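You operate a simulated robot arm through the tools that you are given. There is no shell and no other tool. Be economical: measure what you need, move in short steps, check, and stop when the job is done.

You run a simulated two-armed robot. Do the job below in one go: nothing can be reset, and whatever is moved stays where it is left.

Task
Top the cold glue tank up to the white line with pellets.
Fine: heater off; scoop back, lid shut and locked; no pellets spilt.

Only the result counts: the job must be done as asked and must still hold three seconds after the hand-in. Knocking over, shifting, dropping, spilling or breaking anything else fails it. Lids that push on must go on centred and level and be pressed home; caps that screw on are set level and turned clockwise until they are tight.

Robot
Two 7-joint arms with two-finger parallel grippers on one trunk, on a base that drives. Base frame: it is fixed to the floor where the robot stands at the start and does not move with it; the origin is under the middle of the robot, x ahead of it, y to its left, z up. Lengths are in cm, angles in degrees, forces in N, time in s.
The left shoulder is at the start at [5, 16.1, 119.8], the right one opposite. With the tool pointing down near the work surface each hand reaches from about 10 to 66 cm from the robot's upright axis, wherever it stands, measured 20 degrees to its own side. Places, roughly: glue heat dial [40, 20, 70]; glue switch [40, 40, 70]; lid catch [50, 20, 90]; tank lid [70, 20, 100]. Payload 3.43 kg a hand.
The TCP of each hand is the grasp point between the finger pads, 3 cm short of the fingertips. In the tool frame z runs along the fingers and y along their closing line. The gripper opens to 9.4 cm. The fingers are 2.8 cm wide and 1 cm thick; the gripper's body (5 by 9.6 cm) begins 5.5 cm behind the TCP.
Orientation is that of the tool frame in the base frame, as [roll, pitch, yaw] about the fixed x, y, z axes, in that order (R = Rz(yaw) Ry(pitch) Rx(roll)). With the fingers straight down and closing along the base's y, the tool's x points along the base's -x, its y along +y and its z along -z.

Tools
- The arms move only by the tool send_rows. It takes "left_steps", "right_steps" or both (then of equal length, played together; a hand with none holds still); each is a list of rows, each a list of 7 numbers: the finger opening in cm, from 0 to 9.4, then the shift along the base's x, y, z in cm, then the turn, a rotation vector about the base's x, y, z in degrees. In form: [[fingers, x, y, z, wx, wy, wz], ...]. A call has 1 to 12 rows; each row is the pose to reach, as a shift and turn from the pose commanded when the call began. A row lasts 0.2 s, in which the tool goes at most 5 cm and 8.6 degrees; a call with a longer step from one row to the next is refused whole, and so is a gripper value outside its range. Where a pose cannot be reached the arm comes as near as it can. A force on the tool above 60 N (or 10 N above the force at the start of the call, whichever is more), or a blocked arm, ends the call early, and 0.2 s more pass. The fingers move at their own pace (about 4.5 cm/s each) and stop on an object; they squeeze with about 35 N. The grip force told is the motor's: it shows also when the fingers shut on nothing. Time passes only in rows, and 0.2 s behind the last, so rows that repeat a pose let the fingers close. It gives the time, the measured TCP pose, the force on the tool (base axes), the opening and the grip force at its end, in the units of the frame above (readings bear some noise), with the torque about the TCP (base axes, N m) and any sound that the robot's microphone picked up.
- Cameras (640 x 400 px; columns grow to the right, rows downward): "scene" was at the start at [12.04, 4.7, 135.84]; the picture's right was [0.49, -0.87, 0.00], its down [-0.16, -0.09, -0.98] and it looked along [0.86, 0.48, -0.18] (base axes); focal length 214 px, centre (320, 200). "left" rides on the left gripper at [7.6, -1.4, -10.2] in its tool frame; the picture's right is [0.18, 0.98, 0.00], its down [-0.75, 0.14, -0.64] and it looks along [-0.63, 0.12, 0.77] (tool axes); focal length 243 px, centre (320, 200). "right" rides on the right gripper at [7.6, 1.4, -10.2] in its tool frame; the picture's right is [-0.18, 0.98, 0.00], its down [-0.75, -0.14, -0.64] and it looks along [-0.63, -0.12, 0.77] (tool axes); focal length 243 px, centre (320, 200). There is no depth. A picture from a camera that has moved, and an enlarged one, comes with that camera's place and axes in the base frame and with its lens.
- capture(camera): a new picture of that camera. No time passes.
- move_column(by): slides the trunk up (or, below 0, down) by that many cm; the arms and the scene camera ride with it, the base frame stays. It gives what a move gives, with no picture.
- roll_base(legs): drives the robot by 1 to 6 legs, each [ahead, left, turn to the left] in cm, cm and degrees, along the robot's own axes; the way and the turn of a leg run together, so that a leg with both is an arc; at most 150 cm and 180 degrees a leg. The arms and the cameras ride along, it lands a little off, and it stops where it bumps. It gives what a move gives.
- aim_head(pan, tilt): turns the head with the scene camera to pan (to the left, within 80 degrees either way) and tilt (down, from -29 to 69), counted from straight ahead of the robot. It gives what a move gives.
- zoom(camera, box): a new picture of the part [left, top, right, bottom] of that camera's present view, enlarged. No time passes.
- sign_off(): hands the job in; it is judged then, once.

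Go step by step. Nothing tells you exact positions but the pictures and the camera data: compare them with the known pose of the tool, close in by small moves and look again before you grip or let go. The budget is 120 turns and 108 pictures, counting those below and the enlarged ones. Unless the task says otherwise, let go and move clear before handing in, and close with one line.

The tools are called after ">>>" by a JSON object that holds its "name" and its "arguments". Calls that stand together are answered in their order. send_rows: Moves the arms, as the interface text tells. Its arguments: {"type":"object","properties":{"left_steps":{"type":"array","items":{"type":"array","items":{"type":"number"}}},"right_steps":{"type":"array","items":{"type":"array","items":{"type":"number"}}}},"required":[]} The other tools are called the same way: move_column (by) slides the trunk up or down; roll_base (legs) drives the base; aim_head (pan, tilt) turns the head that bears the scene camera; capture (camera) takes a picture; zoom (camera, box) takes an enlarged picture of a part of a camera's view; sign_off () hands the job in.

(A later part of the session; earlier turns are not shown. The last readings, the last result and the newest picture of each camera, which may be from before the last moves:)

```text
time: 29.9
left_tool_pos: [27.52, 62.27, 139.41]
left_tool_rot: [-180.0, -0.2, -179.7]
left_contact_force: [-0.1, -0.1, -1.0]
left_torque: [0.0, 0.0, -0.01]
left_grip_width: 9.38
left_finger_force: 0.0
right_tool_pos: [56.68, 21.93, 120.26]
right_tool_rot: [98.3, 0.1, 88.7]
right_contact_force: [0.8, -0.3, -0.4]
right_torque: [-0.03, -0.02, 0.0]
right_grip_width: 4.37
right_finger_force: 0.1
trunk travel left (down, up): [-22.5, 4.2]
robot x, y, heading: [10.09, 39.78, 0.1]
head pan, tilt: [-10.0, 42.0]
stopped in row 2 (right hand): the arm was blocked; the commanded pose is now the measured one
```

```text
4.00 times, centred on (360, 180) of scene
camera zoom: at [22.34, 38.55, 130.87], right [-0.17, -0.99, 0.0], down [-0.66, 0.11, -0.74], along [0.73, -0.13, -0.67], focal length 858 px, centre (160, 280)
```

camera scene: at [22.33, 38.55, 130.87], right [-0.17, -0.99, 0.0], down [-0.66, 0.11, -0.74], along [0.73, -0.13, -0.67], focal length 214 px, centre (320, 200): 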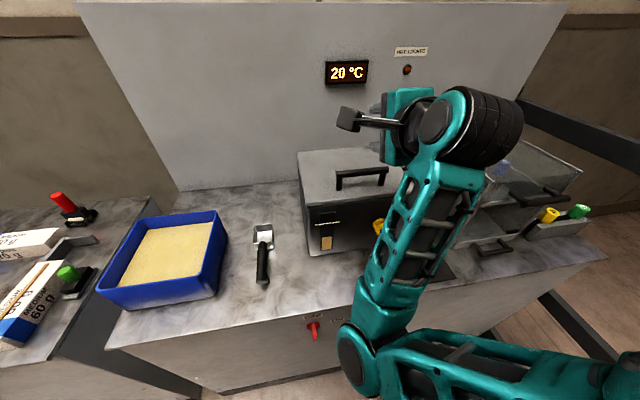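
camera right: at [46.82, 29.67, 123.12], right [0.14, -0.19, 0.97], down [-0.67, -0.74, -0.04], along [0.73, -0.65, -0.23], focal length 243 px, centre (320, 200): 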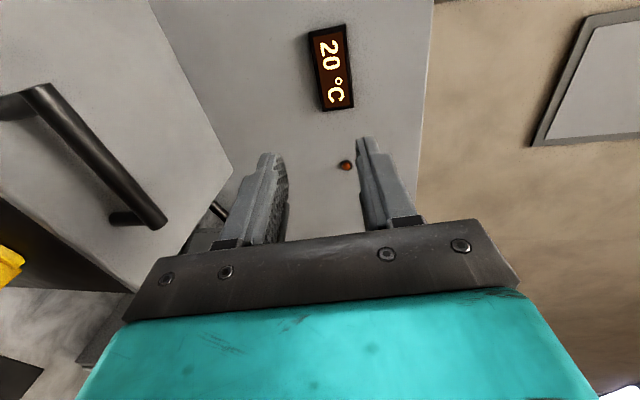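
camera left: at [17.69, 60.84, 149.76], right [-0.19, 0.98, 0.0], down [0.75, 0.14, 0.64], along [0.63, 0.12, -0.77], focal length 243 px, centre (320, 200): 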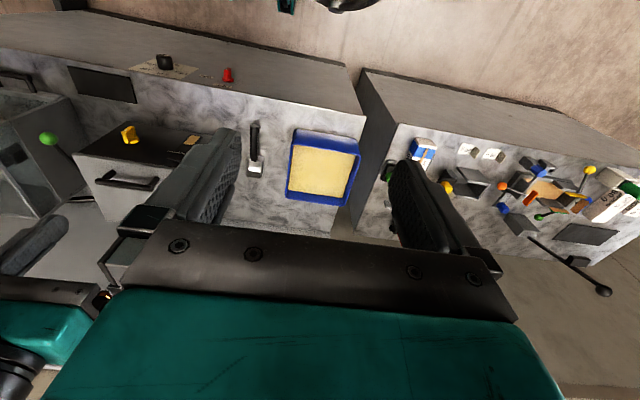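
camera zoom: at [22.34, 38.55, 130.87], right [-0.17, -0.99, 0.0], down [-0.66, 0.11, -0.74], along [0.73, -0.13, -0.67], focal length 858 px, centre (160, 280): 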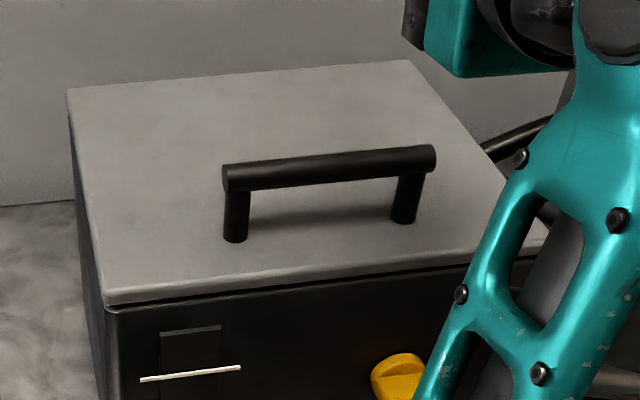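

The elbow caught low down, so I'll use a steeper hand pitch of about 52° and raise the trunk before trying again.

>>> {"name": "send_rows", "arguments": {"right_steps": [[4.4, 0, 0, 2, 0, 7.5, 0], [4.4, 0, 0, 4, 0, 15, 0], [4.4, 0, 0, 5, 0, 22.5, 0], [4.4, 0, 0, 5, 0, 30, 0], [4.4, 0, 0, 5, 0, 37.5, 0], [4.4, 0, 0, 5, 0, 44, 0]]}}

>>> {"name": "move_column", "arguments": {"by": 4}}

>>> {"name": "capture", "arguments": {"camera": "scene"}}

```text
time: 31.3
left_tool_pos: [27.61, 62.26, 139.37]
left_tool_rot: [-180.0, -0.2, -179.7]
left_contact_force: [0.3, 0.4, 0.7]
left_torque: [0.03, -0.01, -0.02]
left_grip_width: 9.39
left_finger_force: 0.0
right_tool_pos: [67.14, 20.14, 120.24]
right_tool_rot: [142.7, 0.9, 89.1]
right_contact_force: [0.1, -0.4, -0.3]
right_torque: [-0.01, -0.01, 0.01]
right_grip_width: 4.4
right_finger_force: 0.1
right hand out of reach, approached as far as the arm can: row 3, 4, 5, 6
trunk travel left (down, up): [-22.5, 4.2]
robot x, y, heading: [9.98, 40.35, 0.3]
head pan, tilt: [-10.0, 42.0]
```

```text
time: 32.1
left_tool_pos: [27.65, 62.26, 143.43]
left_tool_rot: [-180.0, -0.2, -179.8]
left_contact_force: [0.6, -0.8, -0.1]
left_torque: [0.02, 0.01, -0.04]
left_grip_width: 9.37
left_finger_force: 0.0
right_tool_pos: [67.19, 20.11, 124.21]
right_tool_rot: [142.6, 1.0, 89.0]
right_contact_force: [0.2, 0.5, 0.4]
right_torque: [0.0, -0.02, 0.02]
right_grip_width: 4.39
right_finger_force: 0.0
trunk travel left (down, up): [-26.5, 0.2]
robot x, y, heading: [10.53, 39.65, 0.3]
head pan, tilt: [-10.0, 42.0]
```

```text
70 pictures are left
camera scene: at [22.35, 38.56, 134.87], right [-0.17, -0.99, 0.0], down [-0.66, 0.11, -0.74], along [0.73, -0.13, -0.67], focal length 214 px, centre (320, 200)
```

scene: 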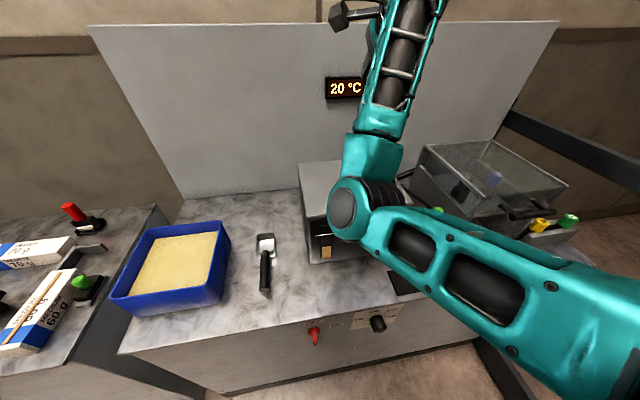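

>>> {"name": "send_rows", "arguments": {"right_steps": [[4.4, 1.5, 0, -4, 0, 0, 0], [4.4, 1.5, 0, -8, 0, 0, 0], [4.4, 1.5, 0, -12, 0, 0, 0], [4.4, 1.5, 0, -16, 0, 0, 0], [4.4, 1.5, 0, -19, 0, 0, 0], [4.4, 1.5, 0, -19, 0, 0, 0]]}}

>>> {"name": "capture", "arguments": {"camera": "scene"}}

>>> {"name": "capture", "arguments": {"camera": "right"}}

```text
time: 33.5
left_tool_pos: [27.63, 62.28, 143.35]
left_tool_rot: [180.0, -0.2, -179.6]
left_contact_force: [-0.7, -0.2, -0.1]
left_torque: [0.0, 0.02, 0.03]
left_grip_width: 9.39
left_finger_force: 0.0
right_tool_pos: [68.6, 19.78, 105.16]
right_tool_rot: [142.4, 1.5, 88.7]
right_contact_force: [0.2, -0.2, -0.3]
right_torque: [-0.01, 0.02, 0.02]
right_grip_width: 4.41
right_finger_force: 0.0
trunk travel left (down, up): [-26.5, 0.2]
robot x, y, heading: [10.41, 39.97, 0.3]
head pan, tilt: [-10.0, 42.0]
```

```text
69 pictures are left
camera scene: at [22.33, 38.55, 134.87], right [-0.17, -0.99, 0.0], down [-0.66, 0.11, -0.74], along [0.73, -0.13, -0.67], focal length 214 px, centre (320, 200)
```

scene: 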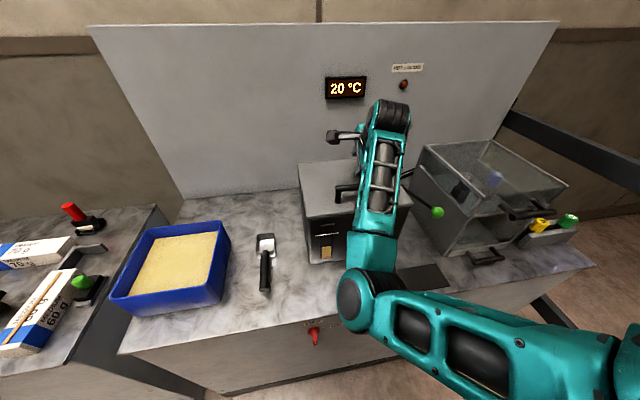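

```text
68 pictures are left
camera right: at [63.71, 27.61, 113.94], right [0.78, -0.19, 0.6], down [-0.52, -0.73, 0.44], along [0.36, -0.66, -0.66], focal length 243 px, centre (320, 200)
```

right: 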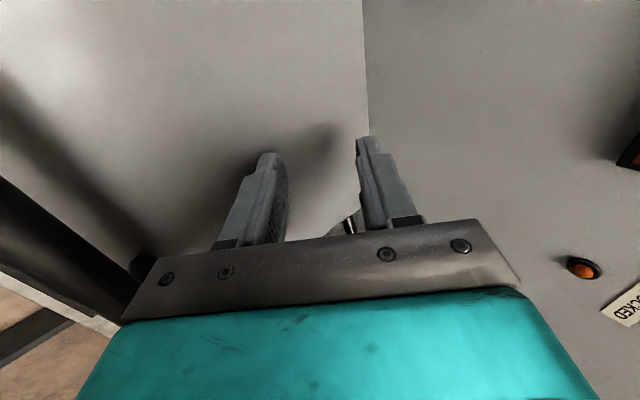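

>>> {"name": "send_rows", "arguments": {"right_steps": [[4.4, 0, 0, 4, 0, 0, 0], [4.4, -2, 0.5, 7, 0, 0, 0], [4.4, -6, 1, 7, 0, 0, 0], [4.4, -10, 2, 7, 0, 0, 0], [4.4, -11, 2, 4, 0, 0, 0], [4.4, -11, 2, 1.5, 0, 0, 0], [4.4, -11, 2, 1.5, 0, 0, 0]]}}

>>> {"name": "capture", "arguments": {"camera": "scene"}}

>>> {"name": "capture", "arguments": {"camera": "right"}}

```text
time: 35.1
left_tool_pos: [27.55, 62.24, 143.3]
left_tool_rot: [-180.0, -0.1, -179.7]
left_contact_force: [0.8, -0.6, 0.4]
left_torque: [-0.02, -0.02, 0.01]
left_grip_width: 9.4
left_finger_force: 0.1
right_tool_pos: [58.01, 22.1, 108.11]
right_tool_rot: [140.7, 0.8, 89.0]
right_contact_force: [-7.0, 0.3, 1.0]
right_torque: [0.0, 0.27, 0.08]
right_grip_width: 4.67
right_finger_force: 2.5
right hand out of reach, approached as far as the arm can: row 4
trunk travel left (down, up): [-26.5, 0.2]
robot x, y, heading: [10.06, 39.58, 0.3]
head pan, tilt: [-10.0, 42.0]
```

```text
67 pictures are left
camera scene: at [22.23, 38.56, 134.88], right [-0.17, -0.99, 0.0], down [-0.66, 0.11, -0.74], along [0.73, -0.13, -0.67], focal length 214 px, centre (320, 200)
```

scene: 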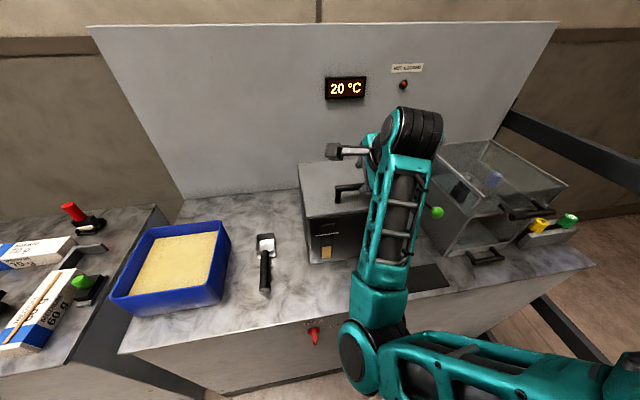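

```text
66 pictures are left
camera right: at [52.79, 29.89, 116.84], right [0.76, -0.19, 0.62], down [-0.53, -0.74, 0.42], along [0.38, -0.65, -0.66], focal length 243 px, centre (320, 200)
```

right: 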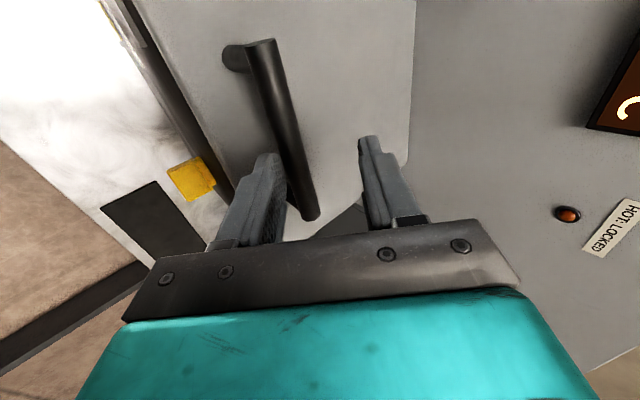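

The fingers touched the bar early, so it sits higher and nearer than I thought, about [58.8, 22, 104.7]. I'll centre on it, advance and grip.

>>> {"name": "send_rows", "arguments": {"right_steps": [[4.6, -1.0, 0, 0.6, 0, 0, 0], [4.6, -0.4, 0, -0.2, 0, 0, 0], [4.6, 0.2, 0, -1, 0, 0, 0], [4.6, 0.2, 0, -1, 0, 0, 0]]}}

>>> {"name": "capture", "arguments": {"camera": "right"}}

```text
time: 36.1
left_tool_pos: [26.85, 62.44, 143.48]
left_tool_rot: [-179.9, 0.2, -179.9]
left_contact_force: [-0.5, 0.2, -0.1]
left_torque: [0.01, -0.02, 0.01]
left_grip_width: 9.41
left_finger_force: 0.0
right_tool_pos: [58.09, 22.18, 108.76]
right_tool_rot: [138.8, 0.8, 89.0]
right_contact_force: [-32.1, -0.7, 25.1]
right_torque: [0.44, 1.2, 0.37]
right_grip_width: 5.04
right_finger_force: 4.1
trunk travel left (down, up): [-26.5, 0.2]
robot x, y, heading: [9.63, 39.61, 0.2]
head pan, tilt: [-10.0, 42.0]
```

```text
65 pictures are left
camera right: at [52.63, 29.94, 117.18], right [0.74, -0.19, 0.65], down [-0.54, -0.74, 0.4], along [0.4, -0.65, -0.64], focal length 243 px, centre (320, 200)
```

right: 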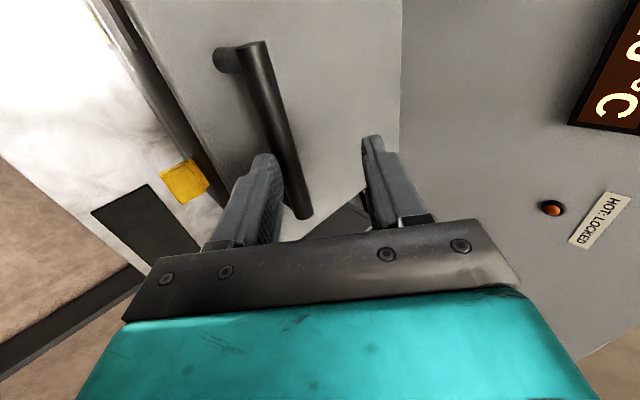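

>>> {"name": "send_rows", "arguments": {"right_steps": [[5, -1.5, 0, 3, 0, 0, 0], [5.4, -3, 0, 5, 0, 0, 0], [5.4, -3.3, 0, 4, 0, 0, 0], [5.4, -2.6, 0, 2.8, 0, 0, 0], [5.4, -2.6, 0, 2.8, 0, 0, 0]]}}

>>> {"name": "capture", "arguments": {"camera": "right"}}

```text
time: 37.3
left_tool_pos: [27.62, 62.32, 143.43]
left_tool_rot: [180.0, -0.1, -179.6]
left_contact_force: [-0.2, -0.1, -0.3]
left_torque: [0.01, -0.01, 0.03]
left_grip_width: 9.38
left_finger_force: 0.0
right_tool_pos: [55.77, 21.97, 109.71]
right_tool_rot: [141.0, 1.2, 89.0]
right_contact_force: [0.6, 0.7, -0.2]
right_torque: [0.0, -0.03, 0.0]
right_grip_width: 5.41
right_finger_force: 0.3
right hand out of reach, approached as far as the arm can: row 2, 3
trunk travel left (down, up): [-26.5, 0.2]
robot x, y, heading: [10.21, 40.08, 0.4]
head pan, tilt: [-10.0, 42.0]
```

```text
64 pictures are left
camera right: at [50.49, 29.85, 118.31], right [0.76, -0.18, 0.62], down [-0.53, -0.74, 0.43], along [0.38, -0.65, -0.66], focal length 243 px, centre (320, 200)
```

right: 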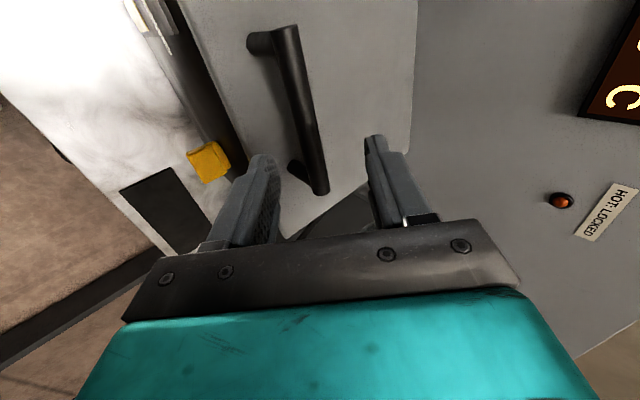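

>>> {"name": "send_rows", "arguments": {"right_steps": [[5.4, -0.7, 0, -0.6, 0, 0, 0], [5.4, 0.5, 0, -2.0, 0, 0, 0], [5.4, 1.2, 0, -2.9, 0, 0, 0], [5.4, 1.2, 0, -2.9, 0, 0, 0]]}}

>>> {"name": "capture", "arguments": {"camera": "right"}}

```text
time: 38.5
left_tool_pos: [27.54, 62.3, 143.3]
left_tool_rot: [-180.0, -0.2, -179.7]
left_contact_force: [-0.7, -0.4, 0.5]
left_torque: [0.04, -0.02, 0.04]
left_grip_width: 9.43
left_finger_force: 0.0
right_tool_pos: [58.04, 22.0, 109.7]
right_tool_rot: [137.0, 1.2, 88.9]
right_contact_force: [0.1, -0.4, -0.9]
right_torque: [0.01, 0.03, 0.01]
right_grip_width: 5.4
right_finger_force: 0.0
trunk travel left (down, up): [-26.5, 0.2]
robot x, y, heading: [10.21, 39.87, 0.1]
head pan, tilt: [-10.0, 42.0]
stopped in row 4 (right hand): the arm was blocked; the commanded pose is now the measured one
```

```text
63 pictures are left
camera right: at [52.33, 29.82, 117.99], right [0.72, -0.19, 0.67], down [-0.56, -0.74, 0.39], along [0.42, -0.65, -0.63], focal length 243 px, centre (320, 200)
```

right: 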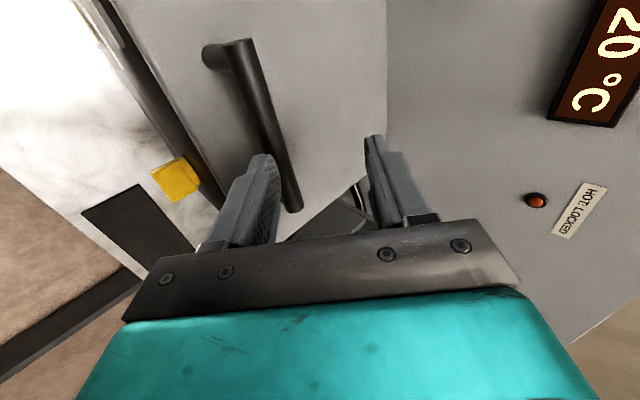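

The elbow is what blocks. I'll use a hand pointing nearly straight down, which puts the elbow higher, so I lift and pitch it down now.

>>> {"name": "send_rows", "arguments": {"right_steps": [[5.4, 0, -0.5, 4, 0, 6, 0], [5.4, 0, -1, 8, 0, 12, 0], [5.4, 0, -1, 11, 0, 18, 0], [5.4, 0, -1, 13, 0, 24, 0], [5.4, 0, -1, 13, 0, 30, 0], [5.4, 0, -1, 13, 0, 36, 0], [5.4, 0, -1, 13, 0, 40, 0]]}}

>>> {"name": "capture", "arguments": {"camera": "scene"}}

```text
time: 40.1
left_tool_pos: [27.56, 62.27, 143.49]
left_tool_rot: [-179.9, -0.1, -179.7]
left_contact_force: [-0.2, 0.9, 0.6]
left_torque: [0.0, -0.03, 0.01]
left_grip_width: 9.39
left_finger_force: 0.0
right_tool_pos: [67.83, 15.84, 125.05]
right_tool_rot: [175.2, 1.7, 89.9]
right_contact_force: [-0.8, 0.4, 0.2]
right_torque: [-0.01, 0.0, -0.03]
right_grip_width: 5.39
right_finger_force: 0.1
right hand out of reach, approached as far as the arm can: row 1, 2, 3, 4, 5, 6, 7
trunk travel left (down, up): [-26.5, 0.2]
robot x, y, heading: [10.19, 39.45, 0.1]
head pan, tilt: [-10.0, 42.0]
```

```text
62 pictures are left
camera scene: at [22.31, 38.54, 134.87], right [-0.17, -0.99, 0.0], down [-0.66, 0.11, -0.74], along [0.73, -0.13, -0.67], focal length 214 px, centre (320, 200)
```

scene: 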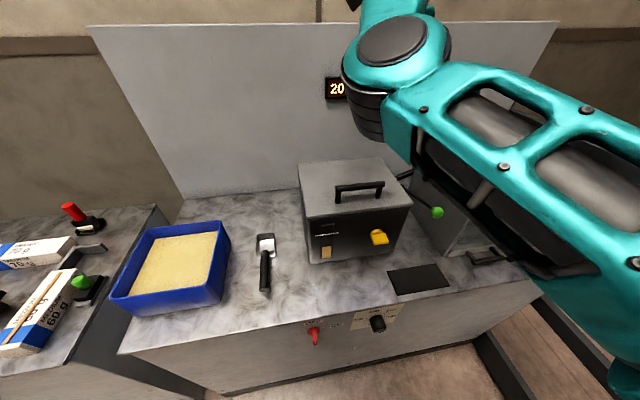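

>>> {"name": "send_rows", "arguments": {"right_steps": [[5, -2, 1, -2, 0, -1, 0], [5, -4, 3, -4, 0, -2, 0], [5, -6.5, 5, -7, 0, -3, 0], [5, -8.8, 6.2, -10, 0, -4, 0], [5, -8.8, 6.2, -12, 0, -5, 0], [5, -8.8, 6.2, -13, 0, -5, 0]]}}

>>> {"name": "capture", "arguments": {"camera": "right"}}

>>> {"name": "capture", "arguments": {"camera": "scene"}}

```text
time: 41.5
left_tool_pos: [27.58, 62.25, 143.49]
left_tool_rot: [-180.0, -0.2, -179.7]
left_contact_force: [0.6, 0.3, 0.1]
left_torque: [-0.02, 0.03, 0.0]
left_grip_width: 9.4
left_finger_force: 0.0
right_tool_pos: [67.13, 20.01, 106.8]
right_tool_rot: [172.0, 1.6, 89.7]
right_contact_force: [0.5, 0.4, 0.1]
right_torque: [-0.02, 0.0, -0.01]
right_grip_width: 5.01
right_finger_force: 0.0
right hand out of reach, approached as far as the arm can: row 1, 2, 3, 4, 5, 6
trunk travel left (down, up): [-26.5, 0.2]
robot x, y, heading: [10.14, 40.23, 0.1]
head pan, tilt: [-10.0, 42.0]
```

```text
61 pictures are left
camera right: at [67.1, 27.8, 116.9], right [0.97, -0.18, 0.14], down [-0.23, -0.74, 0.64], along [-0.02, -0.65, -0.76], focal length 243 px, centre (320, 200)
```

right: 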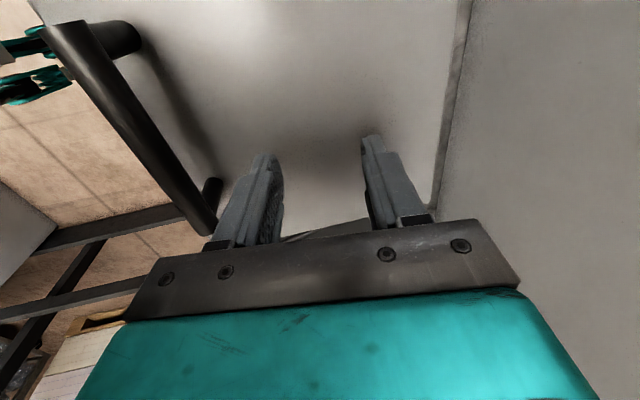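

```text
60 pictures are left
camera scene: at [22.33, 38.55, 134.87], right [-0.17, -0.99, 0.0], down [-0.66, 0.11, -0.74], along [0.73, -0.13, -0.67], focal length 214 px, centre (320, 200)
```

scene: 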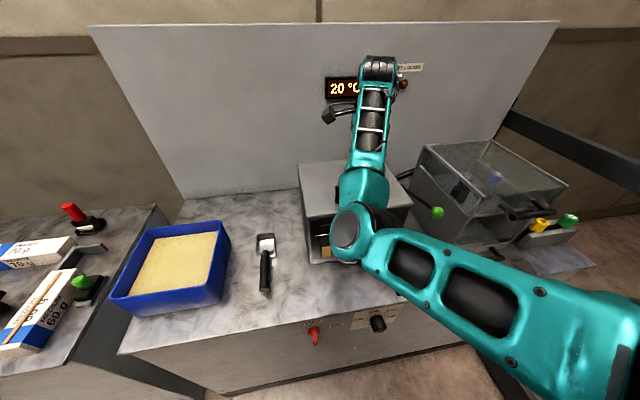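

The hand's present yaw runs the arm into its limits. I'll lift and swing the wrist round to the opposite yaw, stopping at the halfway point to check.

>>> {"name": "send_rows", "arguments": {"right_steps": [[5, 0, -1, 4, 0, 0, 0], [5, 0, -2, 8, 0, 0, 8], [5, -1, -3, 11, 0, 0, 16], [5, -2, -4, 13, 0, 0, 24], [5, -3, -5, 15, 0, 0, 32], [5, -4, -5, 15, 0, 0, 40], [5, -5, -5, 15, 0, 0, 48], [5, -6, -5, 15, 0, 0, 56], [5, -7, -5, 15, 0, 0, 64], [5, -8, -5, 15, 0, 0, 72], [5, -8, -5, 15, 0, 0, 80], [5, -8, -5, 15, 0, 0, 88]]}}

>>> {"name": "send_rows", "arguments": {"right_steps": [[5, 0, 0, 0, 0, 0, 8], [5, 0, 0.5, 0, 0, 0, 16], [5, 0, 1, 0, 0, 0, 24], [5, 0, 1.5, 0, 0, 0, 32], [5, 0, 2, 0, 0, 0, 40], [5, 0, 2.5, 0, 0, 0, 48], [5, 0, 3, 0, 0, 0, 56], [5, 0, 4, 0, 0, 0, 64], [5, 0, 5, 0, 0, 0, 72], [5, 0, 6, -1, 0, 0, 80], [5, 0, 7, -2, 0, 0, 88], [5, 0, 7, -2, 0, 0, 92]]}}

>>> {"name": "capture", "arguments": {"camera": "scene"}}

>>> {"name": "capture", "arguments": {"camera": "right"}}

```text
time: 44.1
left_tool_pos: [27.38, 62.19, 143.51]
left_tool_rot: [-180.0, -0.1, -179.8]
left_contact_force: [-0.2, -0.1, -0.9]
left_torque: [0.0, -0.06, -0.02]
left_grip_width: 9.43
left_finger_force: 0.0
right_tool_pos: [62.93, 9.89, 124.05]
right_tool_rot: [172.2, 1.6, 172.1]
right_contact_force: [0.3, -0.5, -1.0]
right_torque: [0.0, -0.06, 0.02]
right_grip_width: 5.01
right_finger_force: 0.0
right hand out of reach, approached as far as the arm can: row 1, 2, 3, 4, 5, 6, 7, 8, 9, 10, 11, 12
trunk travel left (down, up): [-26.5, 0.2]
robot x, y, heading: [10.2, 40.03, 0.4]
head pan, tilt: [-10.0, 42.0]
```

```text
time: 46.7
left_tool_pos: [27.69, 62.3, 143.41]
left_tool_rot: [-180.0, -0.2, -179.7]
left_contact_force: [0.4, 0.2, -0.1]
left_torque: [0.01, 0.04, 0.02]
left_grip_width: 9.39
left_finger_force: 0.1
right_tool_pos: [63.16, 16.63, 121.72]
right_tool_rot: [172.1, 1.5, -96.0]
right_contact_force: [0.3, -0.1, -0.7]
right_torque: [0.0, 0.01, -0.03]
right_grip_width: 5.0
right_finger_force: 0.0
right hand out of reach, approached as far as the arm can: row 8
trunk travel left (down, up): [-26.5, 0.2]
robot x, y, heading: [9.94, 40.25, 0.1]
head pan, tilt: [-10.0, 42.0]
```

```text
59 pictures are left
camera scene: at [22.38, 38.55, 134.86], right [-0.17, -0.99, 0.0], down [-0.66, 0.11, -0.74], along [0.73, -0.13, -0.67], focal length 214 px, centre (320, 200)
```

scene: 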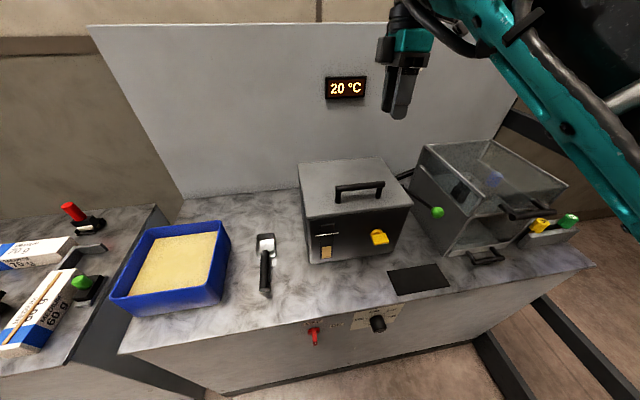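

```text
58 pictures are left
camera right: at [62.31, 8.72, 131.81], right [-0.95, 0.28, 0.14], down [0.3, 0.71, 0.64], along [0.08, 0.65, -0.76], focal length 243 px, centre (320, 200)
```

right: 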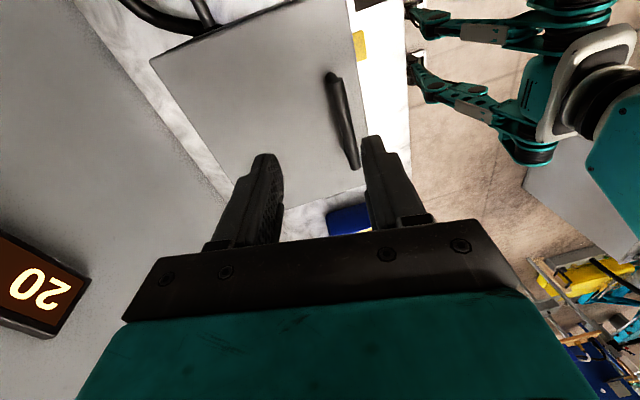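

The arm is now well clear with the elbow out to the right. I'll square the hand, tilt it slightly forward and bring it over the handle bar.

>>> {"name": "send_rows", "arguments": {"right_steps": [[5, -1.5, 2, -2, 0, -6, 2], [5, -3, 4, -5, 0, -12, 4], [5, -5, 5.4, -8, 0, -18, 6], [5, -5.5, 5.4, -10, 0, -18, 6], [5, -5.5, 5.4, -10, 0, -18, 6]]}}

>>> {"name": "capture", "arguments": {"camera": "scene"}}

>>> {"name": "capture", "arguments": {"camera": "right"}}

```text
time: 47.9
left_tool_pos: [27.54, 62.23, 143.37]
left_tool_rot: [180.0, -0.1, -179.8]
left_contact_force: [0.1, -0.4, 0.6]
left_torque: [-0.01, 0.01, 0.01]
left_grip_width: 9.4
left_finger_force: 0.0
right_tool_pos: [61.89, 14.53, 112.98]
right_tool_rot: [-169.5, 3.3, -89.7]
right_contact_force: [0.9, 0.4, 0.0]
right_torque: [-0.01, 0.0, 0.0]
right_grip_width: 5.01
right_finger_force: 0.1
right hand out of reach, approached as far as the arm can: row 2, 3, 4, 5
trunk travel left (down, up): [-26.5, 0.2]
robot x, y, heading: [10.12, 39.95, -0.0]
head pan, tilt: [-10.0, 42.0]
```

```text
57 pictures are left
camera scene: at [22.3, 38.54, 134.87], right [-0.17, -0.99, 0.0], down [-0.66, 0.11, -0.74], along [0.73, -0.13, -0.67], focal length 214 px, centre (320, 200)
```

scene: 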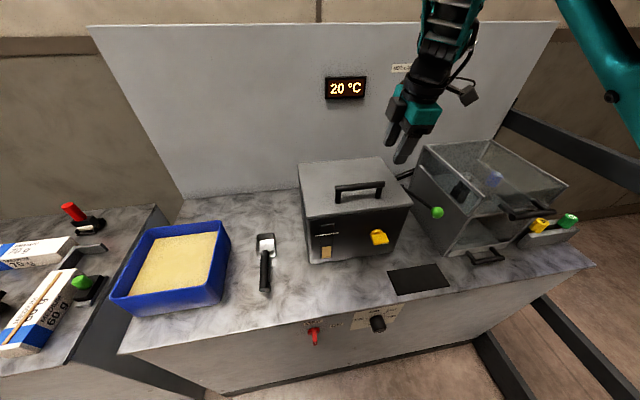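

```text
56 pictures are left
camera right: at [58.56, 6.22, 122.32], right [-0.97, 0.19, -0.17], down [0.02, 0.72, 0.7], along [0.25, 0.67, -0.7], focal length 243 px, centre (320, 200)
```

right: 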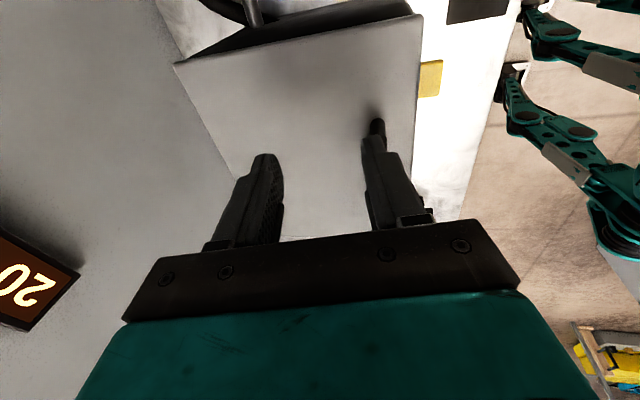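

The hand only falls short in y, so I'll shift the base left by about 8 cm, backing off slightly first.

>>> {"name": "roll_base", "arguments": {"legs": [[-1.5, 0, 0], [0, 8, 0]]}}

>>> {"name": "capture", "arguments": {"camera": "right"}}

>>> {"name": "capture", "arguments": {"camera": "scene"}}

```text
time: 49.7
left_tool_pos: [25.99, 70.5, 143.44]
left_tool_rot: [180.0, -0.2, -179.7]
left_contact_force: [0.0, 0.1, 1.1]
left_torque: [-0.01, 0.0, 0.03]
left_grip_width: 9.39
left_finger_force: 0.1
right_tool_pos: [60.33, 22.67, 113.01]
right_tool_rot: [-170.0, 3.1, -89.9]
right_contact_force: [-0.3, -0.4, 0.5]
right_torque: [0.01, 0.01, 0.01]
right_grip_width: 5.0
right_finger_force: 0.0
trunk travel left (down, up): [-26.5, 0.2]
robot x, y, heading: [8.87, 47.79, 0.1]
head pan, tilt: [-10.0, 42.0]
```

```text
55 pictures are left
camera right: at [57.07, 14.34, 122.15], right [-0.97, 0.19, -0.16], down [0.02, 0.72, 0.7], along [0.25, 0.67, -0.7], focal length 243 px, centre (320, 200)
```

right: 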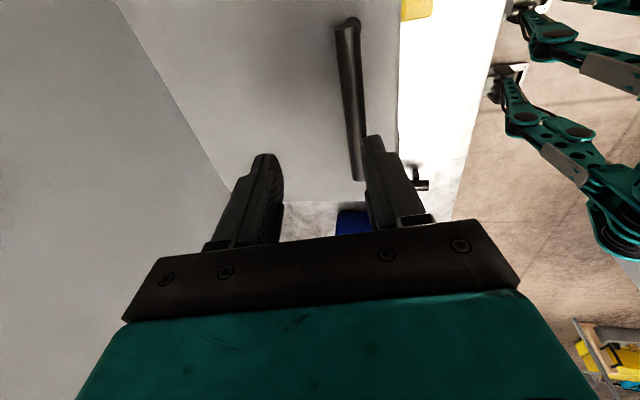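

```text
54 pictures are left
camera scene: at [20.79, 46.75, 134.87], right [-0.17, -0.99, 0.0], down [-0.66, 0.11, -0.74], along [0.73, -0.13, -0.67], focal length 214 px, centre (320, 200)
```

scene: 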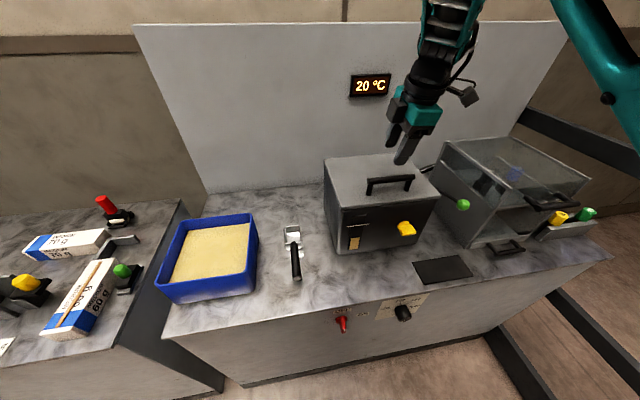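

>>> {"name": "send_rows", "arguments": {"right_steps": [[5, -1.5, 0, 0, 0, 0, 0], [5, -2.7, -0.3, -1, 0, 0, 0], [5, -2.5, -0.3, -3, 0, 0, 0], [5, -2.5, -0.3, -3, 0, 0, 0]]}}

>>> {"name": "capture", "arguments": {"camera": "right"}}

```text
time: 50.7
left_tool_pos: [25.98, 70.48, 143.4]
left_tool_rot: [-179.9, -0.1, -179.6]
left_contact_force: [0.3, 0.3, -0.8]
left_torque: [0.01, -0.02, -0.02]
left_grip_width: 9.41
left_finger_force: 0.1
right_tool_pos: [58.04, 21.48, 109.96]
right_tool_rot: [-169.7, 4.0, -90.4]
right_contact_force: [-0.3, 0.1, 0.9]
right_torque: [-0.01, 0.01, 0.0]
right_grip_width: 4.98
right_finger_force: 0.1
right hand out of reach, approached as far as the arm can: row 2, 3, 4
trunk travel left (down, up): [-26.5, 0.2]
robot x, y, heading: [8.75, 47.8, 0.3]
head pan, tilt: [-10.0, 42.0]
```

```text
53 pictures are left
camera right: at [54.72, 13.24, 119.17], right [-0.97, 0.2, -0.16], down [0.03, 0.71, 0.71], along [0.26, 0.68, -0.69], focal length 243 px, centre (320, 200)
```

right: 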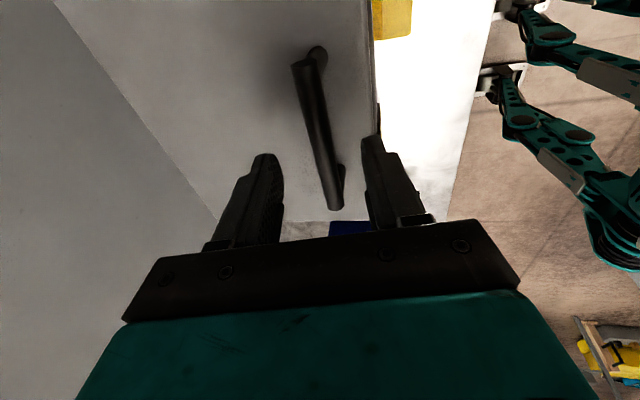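

>>> {"name": "send_rows", "arguments": {"right_steps": [[5, 0.4, 0, -2, 0, 0, 0], [5, 0.8, 0, -3.5, 0, 0, 0], [5, 0.9, 0, -4.7, 0, 0, 0], [5, 0.9, 0, -4.7, 0, 0, 0]]}}

>>> {"name": "capture", "arguments": {"camera": "right"}}

>>> {"name": "zoom", "arguments": {"camera": "scene", "box": [310, 110, 470, 210]}}

```text
time: 51.7
left_tool_pos: [26.02, 70.49, 143.45]
left_tool_rot: [-180.0, -0.2, -179.5]
left_contact_force: [-0.5, 0.3, 0.8]
left_torque: [0.0, -0.02, -0.02]
left_grip_width: 9.38
left_finger_force: 0.0
right_tool_pos: [58.73, 21.6, 104.94]
right_tool_rot: [-170.0, 3.3, -90.3]
right_contact_force: [0.6, 0.0, -0.1]
right_torque: [-0.03, 0.03, 0.04]
right_grip_width: 5.04
right_finger_force: 0.0
trunk travel left (down, up): [-26.5, 0.2]
robot x, y, heading: [8.4, 47.96, 0.4]
head pan, tilt: [-10.0, 42.0]
```

```text
52 pictures are left
camera right: at [55.55, 13.32, 114.36], right [-0.97, 0.2, -0.16], down [0.03, 0.71, 0.7], along [0.25, 0.67, -0.7], focal length 243 px, centre (320, 200)
```

right: 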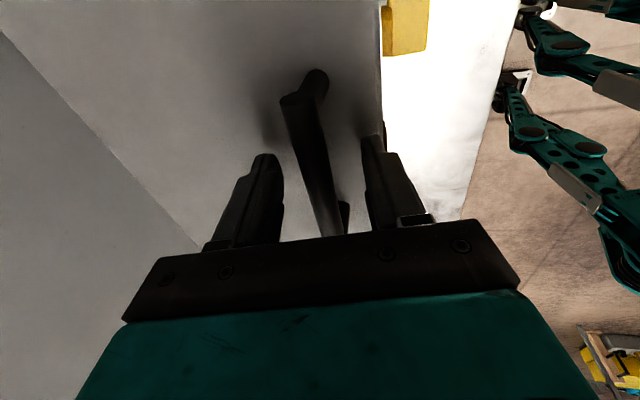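

```text
4.00 times, centred on (390, 160) of scene
camera zoom: at [20.78, 46.71, 134.87], right [-0.17, -0.99, 0.0], down [-0.66, 0.11, -0.74], along [0.73, -0.13, -0.67], focal length 858 px, centre (40, 360)
```

zoom: 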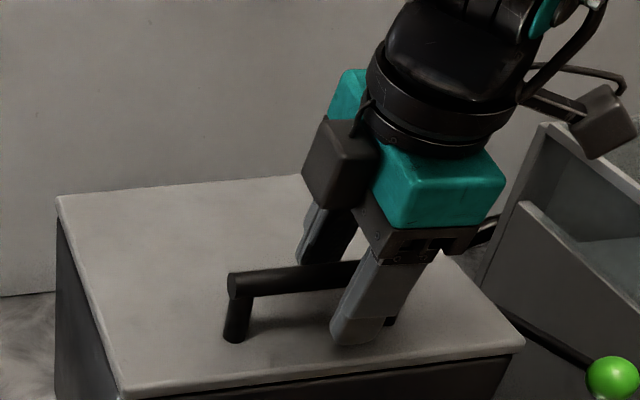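

The fingers straddle the bar nicely. Closing on it now.

>>> {"name": "send_rows", "arguments": {"right_steps": [[3, 0, 0, 0, 0, 0, 0], [1.5, 0, 0, 0, 0, 0, 0], [0.5, 0, 0, 0, 0, 0, 0], [0.5, 0, 0, 0, 0, 0, 0]]}}

```text
time: 52.7
left_tool_pos: [26.08, 70.41, 143.4]
left_tool_rot: [180.0, -0.2, -179.7]
left_contact_force: [-0.7, 0.3, 0.3]
left_torque: [0.0, 0.01, 0.01]
left_grip_width: 9.42
left_finger_force: 0.1
right_tool_pos: [58.87, 21.55, 105.03]
right_tool_rot: [-169.9, 3.1, -90.2]
right_contact_force: [3.4, -2.4, -0.3]
right_torque: [-0.29, 0.0, 0.09]
right_grip_width: 1.9
right_finger_force: 44.7
trunk travel left (down, up): [-26.5, 0.2]
robot x, y, heading: [9.07, 48.06, 0.3]
head pan, tilt: [-10.0, 42.0]
```

>>> {"name": "send_rows", "arguments": {"right_steps": [[0.5, 0.2, 0, 0.8, 0, 0, 0], [0.5, 0.65, 0, 1.9, 0, 0, 0], [0.5, 1.4, 0, 3.6, 0, 0, 0], [0.5, 1.4, 0, 3.6, 0, 0, 0]]}}

>>> {"name": "zoom", "arguments": {"camera": "scene", "box": [310, 110, 470, 210]}}

```text
time: 53.7
left_tool_pos: [25.64, 70.43, 143.51]
left_tool_rot: [180.0, 0.0, -179.6]
left_contact_force: [-0.2, -0.4, 0.2]
left_torque: [-0.03, -0.01, 0.02]
left_grip_width: 9.38
left_finger_force: 0.1
right_tool_pos: [59.92, 21.67, 108.7]
right_tool_rot: [-170.0, 3.7, -90.2]
right_contact_force: [-17.8, 0.2, 1.7]
right_torque: [0.33, 0.45, 1.41]
right_grip_width: 1.55
right_finger_force: 44.8
trunk travel left (down, up): [-26.5, 0.2]
robot x, y, heading: [8.25, 48.22, 0.3]
head pan, tilt: [-10.0, 42.0]
```

```text
4.00 times, centred on (390, 160) of scene
camera zoom: at [20.52, 46.71, 134.9], right [-0.17, -0.99, 0.0], down [-0.66, 0.11, -0.74], along [0.73, -0.13, -0.67], focal length 858 px, centre (40, 360)
```

zoom: 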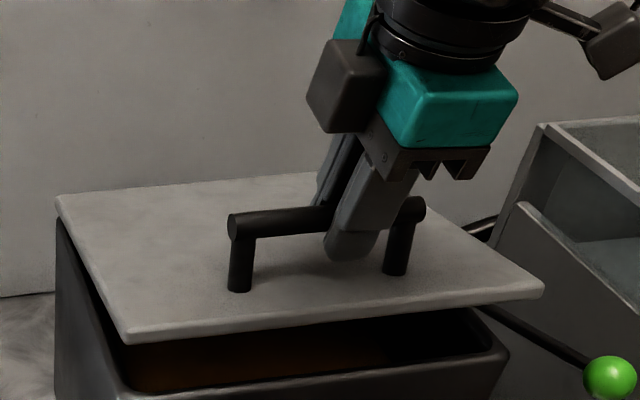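

>>> {"name": "capture", "arguments": {"camera": "right"}}

```text
49 pictures are left
camera right: at [56.75, 13.25, 118.01], right [-0.97, 0.2, -0.16], down [0.03, 0.71, 0.7], along [0.25, 0.68, -0.69], focal length 243 px, centre (320, 200)
```

right: 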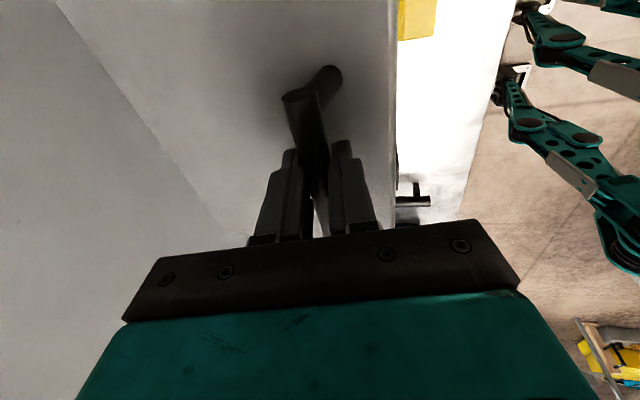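

>>> {"name": "send_rows", "arguments": {"right_steps": [[0.5, -0.3, 0, 0.2, 0, 0, 0], [0.5, 0.3, 0, 1.3, 0, 2, 0], [0.5, 1.0, 0, 2.6, 0, 4, 0], [0.5, 1.9, 0, 4.0, 0, 6, 0], [0.5, 3.0, 0, 5.2, 0, 8, 0], [0.5, 4.2, 0, 6.4, 0, 10, 0], [0.5, 5.4, 0, 7.5, 0, 10, 0], [0.5, 5.4, 0, 7.5, 0, 10, 0]]}}

>>> {"name": "capture", "arguments": {"camera": "right"}}

>>> {"name": "capture", "arguments": {"camera": "scene"}}

```text
time: 55.5
left_tool_pos: [26.08, 70.28, 143.35]
left_tool_rot: [179.9, -0.1, -179.6]
left_contact_force: [-0.4, 0.2, 0.2]
left_torque: [0.0, 0.0, 0.0]
left_grip_width: 9.42
left_finger_force: 0.1
right_tool_pos: [65.78, 21.52, 116.13]
right_tool_rot: [180.0, 3.0, -90.5]
right_contact_force: [0.1, -10.1, -9.3]
right_torque: [-0.66, 0.22, 0.65]
right_grip_width: 1.56
right_finger_force: 44.6
trunk travel left (down, up): [-26.5, 0.2]
robot x, y, heading: [8.5, 47.89, 0.1]
head pan, tilt: [-10.0, 42.0]
```

```text
48 pictures are left
camera right: at [64.25, 13.37, 125.87], right [-0.98, 0.19, 0.01], down [0.15, 0.72, 0.68], along [0.12, 0.67, -0.73], focal length 243 px, centre (320, 200)
```

right: 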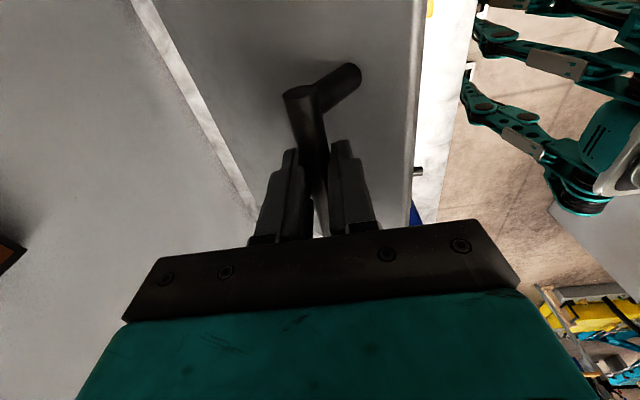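

```text
47 pictures are left
camera scene: at [20.89, 46.51, 134.85], right [-0.17, -0.99, 0.0], down [-0.66, 0.11, -0.74], along [0.73, -0.12, -0.67], focal length 214 px, centre (320, 200)
```

scene: 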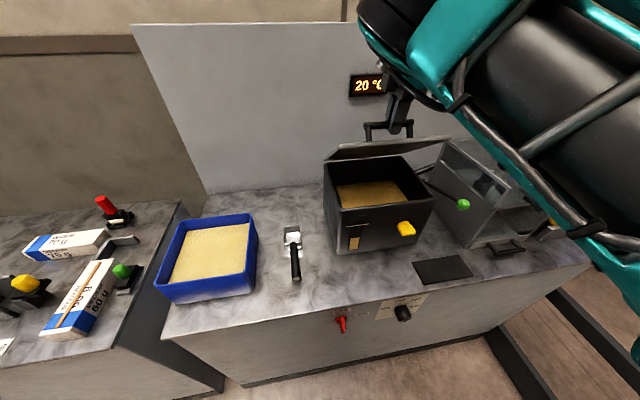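

The lid is hinged at the back and about 40° open, with glue visible inside. I'll continue the arc.

>>> {"name": "send_rows", "arguments": {"right_steps": [[0.5, 1.3, 0, 0.9, 0, 0, 0], [0.5, 2.8, 0, 1.8, 0, 0, 0], [0.5, 4.3, 0, 2.5, 0, 0, 0], [0.5, 5.8, 0, 3.1, 0, -3, 0], [0.5, 7.4, 0, 3.6, 0, -6, 0], [0.5, 9, 0, 3.9, 0, -9, 0], [0.5, 10.6, 0, 4.1, 0, -12, 0], [0.5, 12.3, 0, 4.1, 0, -12, 0], [0.5, 12.3, 0, 4.1, 0, -12, 0]]}}

>>> {"name": "capture", "arguments": {"camera": "scene"}}

```text
time: 57.5
left_tool_pos: [26.01, 70.23, 143.48]
left_tool_rot: [179.9, -0.1, -179.6]
left_contact_force: [0.4, 0.3, -0.5]
left_torque: [0.04, -0.02, -0.02]
left_grip_width: 9.43
left_finger_force: 0.1
right_tool_pos: [75.56, 21.64, 120.22]
right_tool_rot: [-167.8, 3.0, -90.0]
right_contact_force: [-2.1, -9.8, 2.4]
right_torque: [0.06, 0.12, 0.78]
right_grip_width: 1.55
right_finger_force: 45.6
right hand out of reach, approached as far as the arm can: row 7, 8, 9
trunk travel left (down, up): [-26.5, 0.2]
robot x, y, heading: [8.23, 47.8, 0.1]
head pan, tilt: [-10.0, 42.0]
```

```text
46 pictures are left
camera scene: at [20.74, 46.54, 134.87], right [-0.17, -0.99, 0.0], down [-0.66, 0.11, -0.74], along [0.73, -0.12, -0.67], focal length 214 px, centre (320, 200)
```

scene: 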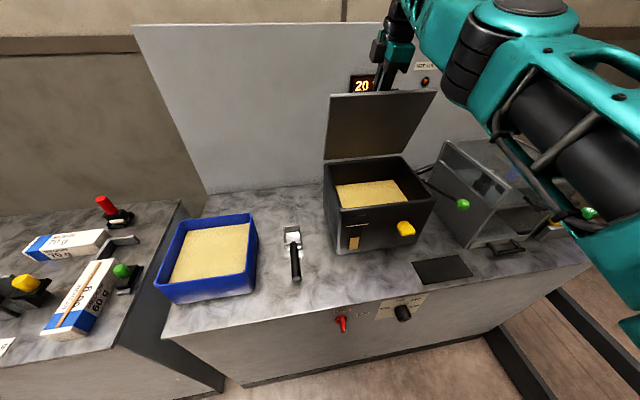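

>>> {"name": "zoom", "arguments": {"camera": "scene", "box": [250, 140, 450, 265]}}

```text
3.20 times, centred on (350, 202) of scene
camera zoom: at [20.74, 46.54, 134.87], right [-0.17, -0.99, 0.0], down [-0.66, 0.11, -0.74], along [0.73, -0.12, -0.67], focal length 686 px, centre (224, 192)
```

zoom: 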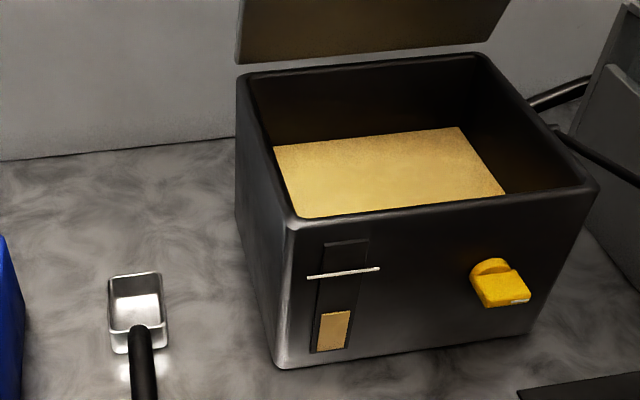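

The lid is about 72° open, and the right hand will hold it there. Now the left hand goes to the scoop handle, which runs along x at y≈47.5.

>>> {"name": "send_rows", "arguments": {"left_steps": [[9.4, 2.1, -1.9, -3, 0, 0, 0], [9.4, 4.2, -3.8, -6.5, 0, 0, 0], [9.4, 6.3, -5.7, -10, 0, 0, 0], [8, 8.4, -7.6, -13.5, 0, 0, 0], [7, 10.5, -9.5, -17, 0, 0, 0], [6, 12.6, -11.4, -20.5, 0, 0, 0], [6, 14.7, -13.3, -24, 0, 0, 0], [6, 16.8, -15.2, -27.5, 0, 0, 0], [6, 18.9, -17.1, -31, 0, 0, 0], [6, 21, -19, -34.5, 0, 0, 0], [6, 23.1, -20.9, -38, 0, 0, 0], [6, 25.5, -22.7, -41, 0, 0, 0]]}}

>>> {"name": "send_rows", "arguments": {"left_steps": [[6, 1, 0, -4, 0, 0, 0], [6, 1.5, 0, -7, 0, 0, 0], [6, 1.5, 0, -7, 0, 0, 0]]}}

>>> {"name": "capture", "arguments": {"camera": "left"}}

>>> {"name": "capture", "arguments": {"camera": "scene"}}

```text
time: 60.1
left_tool_pos: [47.16, 59.06, 106.1]
left_tool_rot: [-180.0, -0.1, -179.7]
left_contact_force: [0.0, 0.1, 0.5]
left_torque: [0.04, 0.01, -0.01]
left_grip_width: 6.02
left_finger_force: 0.0
left hand out of reach, approached as far as the arm can: row 8, 9, 10, 11, 12
right_tool_pos: [75.48, 21.69, 120.11]
right_tool_rot: [-167.7, 3.0, -89.8]
right_contact_force: [-0.8, -13.8, 3.0]
right_torque: [-0.5, 0.03, 0.59]
right_grip_width: 1.53
right_finger_force: 45.2
trunk travel left (down, up): [-26.5, 0.2]
robot x, y, heading: [8.15, 48.17, 0.1]
head pan, tilt: [-10.0, 42.0]
```

```text
time: 60.9
left_tool_pos: [47.69, 61.6, 100.91]
left_tool_rot: [-179.9, -0.1, -179.6]
left_contact_force: [0.3, 0.1, -0.2]
left_torque: [0.01, 0.01, -0.02]
left_grip_width: 5.99
left_finger_force: 0.0
left hand out of reach, approached as far as the arm can: row 1, 2, 3
right_tool_pos: [75.48, 21.67, 120.1]
right_tool_rot: [-167.8, 3.1, -89.8]
right_contact_force: [-1.4, -12.7, 3.1]
right_torque: [-0.36, 0.01, 0.65]
right_grip_width: 1.55
right_finger_force: 44.7
trunk travel left (down, up): [-26.5, 0.2]
robot x, y, heading: [8.69, 47.85, 0.3]
head pan, tilt: [-10.0, 42.0]
```

```text
44 pictures are left
camera left: at [40.06, 60.04, 111.15], right [-0.19, 0.98, 0.0], down [0.75, 0.15, 0.64], along [0.63, 0.12, -0.77], focal length 243 px, centre (320, 200)
```

left: 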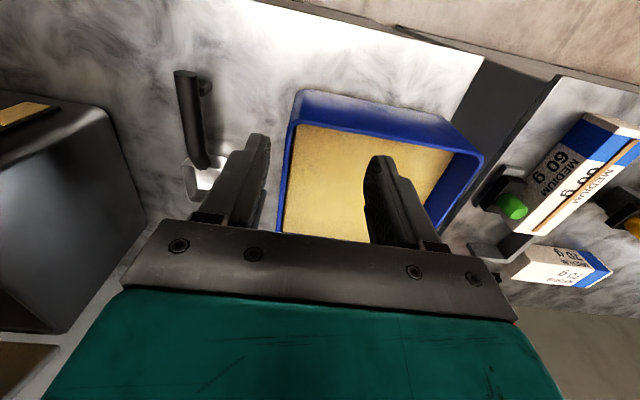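

```text
43 pictures are left
camera scene: at [20.73, 46.51, 134.87], right [-0.17, -0.99, 0.0], down [-0.66, 0.11, -0.74], along [0.73, -0.12, -0.67], focal length 214 px, centre (320, 200)
```

scene: 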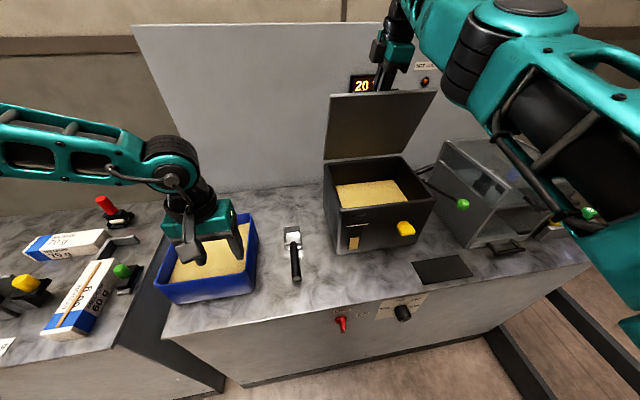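

The left arm can't reach inward from this base position, so I need to know whether the lid stays open by itself. I'll loosen the right fingers slightly around the bar and watch.

>>> {"name": "send_rows", "arguments": {"right_steps": [[2.2, 0, 0, 0, 0, 0, 0], [3.2, 0, 0, 0, 0, 0, 0], [3.4, 0, 0, 0, 0, 0, 0], [3.4, 0, 0, 0, 0, 0, 0], [3.4, 0, 0, 0, 0, 0, 0]]}}

>>> {"name": "capture", "arguments": {"camera": "right"}}

```text
time: 62.1
left_tool_pos: [47.67, 61.64, 100.79]
left_tool_rot: [-179.9, -0.1, -179.6]
left_contact_force: [0.0, 0.7, -0.7]
left_torque: [0.01, 0.01, 0.01]
left_grip_width: 6.04
left_finger_force: 0.0
right_tool_pos: [75.48, 21.95, 120.27]
right_tool_rot: [-167.9, 3.0, -89.7]
right_contact_force: [-0.4, 0.8, 0.1]
right_torque: [0.01, -0.04, 0.01]
right_grip_width: 3.42
right_finger_force: 0.1
trunk travel left (down, up): [-26.5, 0.2]
robot x, y, heading: [8.82, 48.16, 0.4]
head pan, tilt: [-10.0, 42.0]
```

```text
42 pictures are left
camera right: at [71.98, 13.7, 129.38], right [-0.96, 0.19, -0.2], down [0.0, 0.72, 0.7], along [0.27, 0.67, -0.69], focal length 243 px, centre (320, 200)
```

right: 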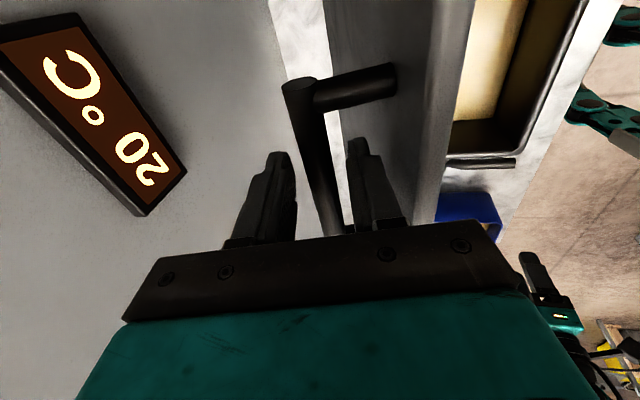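

The lid stays put by itself with the bar untouched by the fingers. I'll withdraw the right hand upward and back.

>>> {"name": "send_rows", "arguments": {"right_steps": [[4.2, -0.4, 0, 2, 0, 0, 0], [4.2, -1, 0, 5, 0, 0, 0], [4.2, -1.6, 0, 8, 0, 0, 0], [4.2, -3, 0, 11, 0, 0, 0], [4.2, -7, -2, 12, 0, 0, 0], [4.2, -11, -5, 12, 0, 0, 0], [4.2, -15, -8, 12, 0, 0, 0], [4.2, -15, -8, 12, 0, 0, 0]]}}

>>> {"name": "capture", "arguments": {"camera": "scene"}}

```text
time: 63.9
left_tool_pos: [47.64, 61.67, 100.77]
left_tool_rot: [-179.9, -0.2, -179.6]
left_contact_force: [-0.2, -0.5, 0.4]
left_torque: [-0.02, 0.01, 0.0]
left_grip_width: 6.01
left_finger_force: 0.1
right_tool_pos: [66.83, 12.21, 136.21]
right_tool_rot: [-168.0, 3.0, -89.7]
right_contact_force: [-0.5, 0.4, 0.1]
right_torque: [-0.04, 0.0, -0.02]
right_grip_width: 4.19
right_finger_force: 0.1
right hand out of reach, approached as far as the arm can: row 2, 3, 4, 5, 6, 7, 8
trunk travel left (down, up): [-26.5, 0.2]
robot x, y, heading: [8.62, 47.88, -0.0]
head pan, tilt: [-10.0, 42.0]
```

```text
41 pictures are left
camera scene: at [20.82, 46.76, 134.86], right [-0.17, -0.99, 0.0], down [-0.66, 0.11, -0.74], along [0.73, -0.13, -0.67], focal length 214 px, centre (320, 200)
```

scene: 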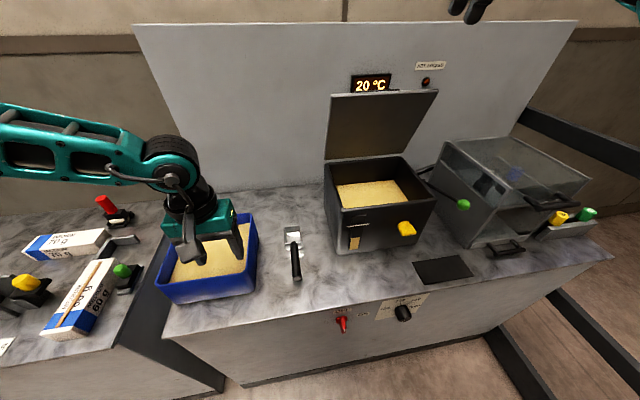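

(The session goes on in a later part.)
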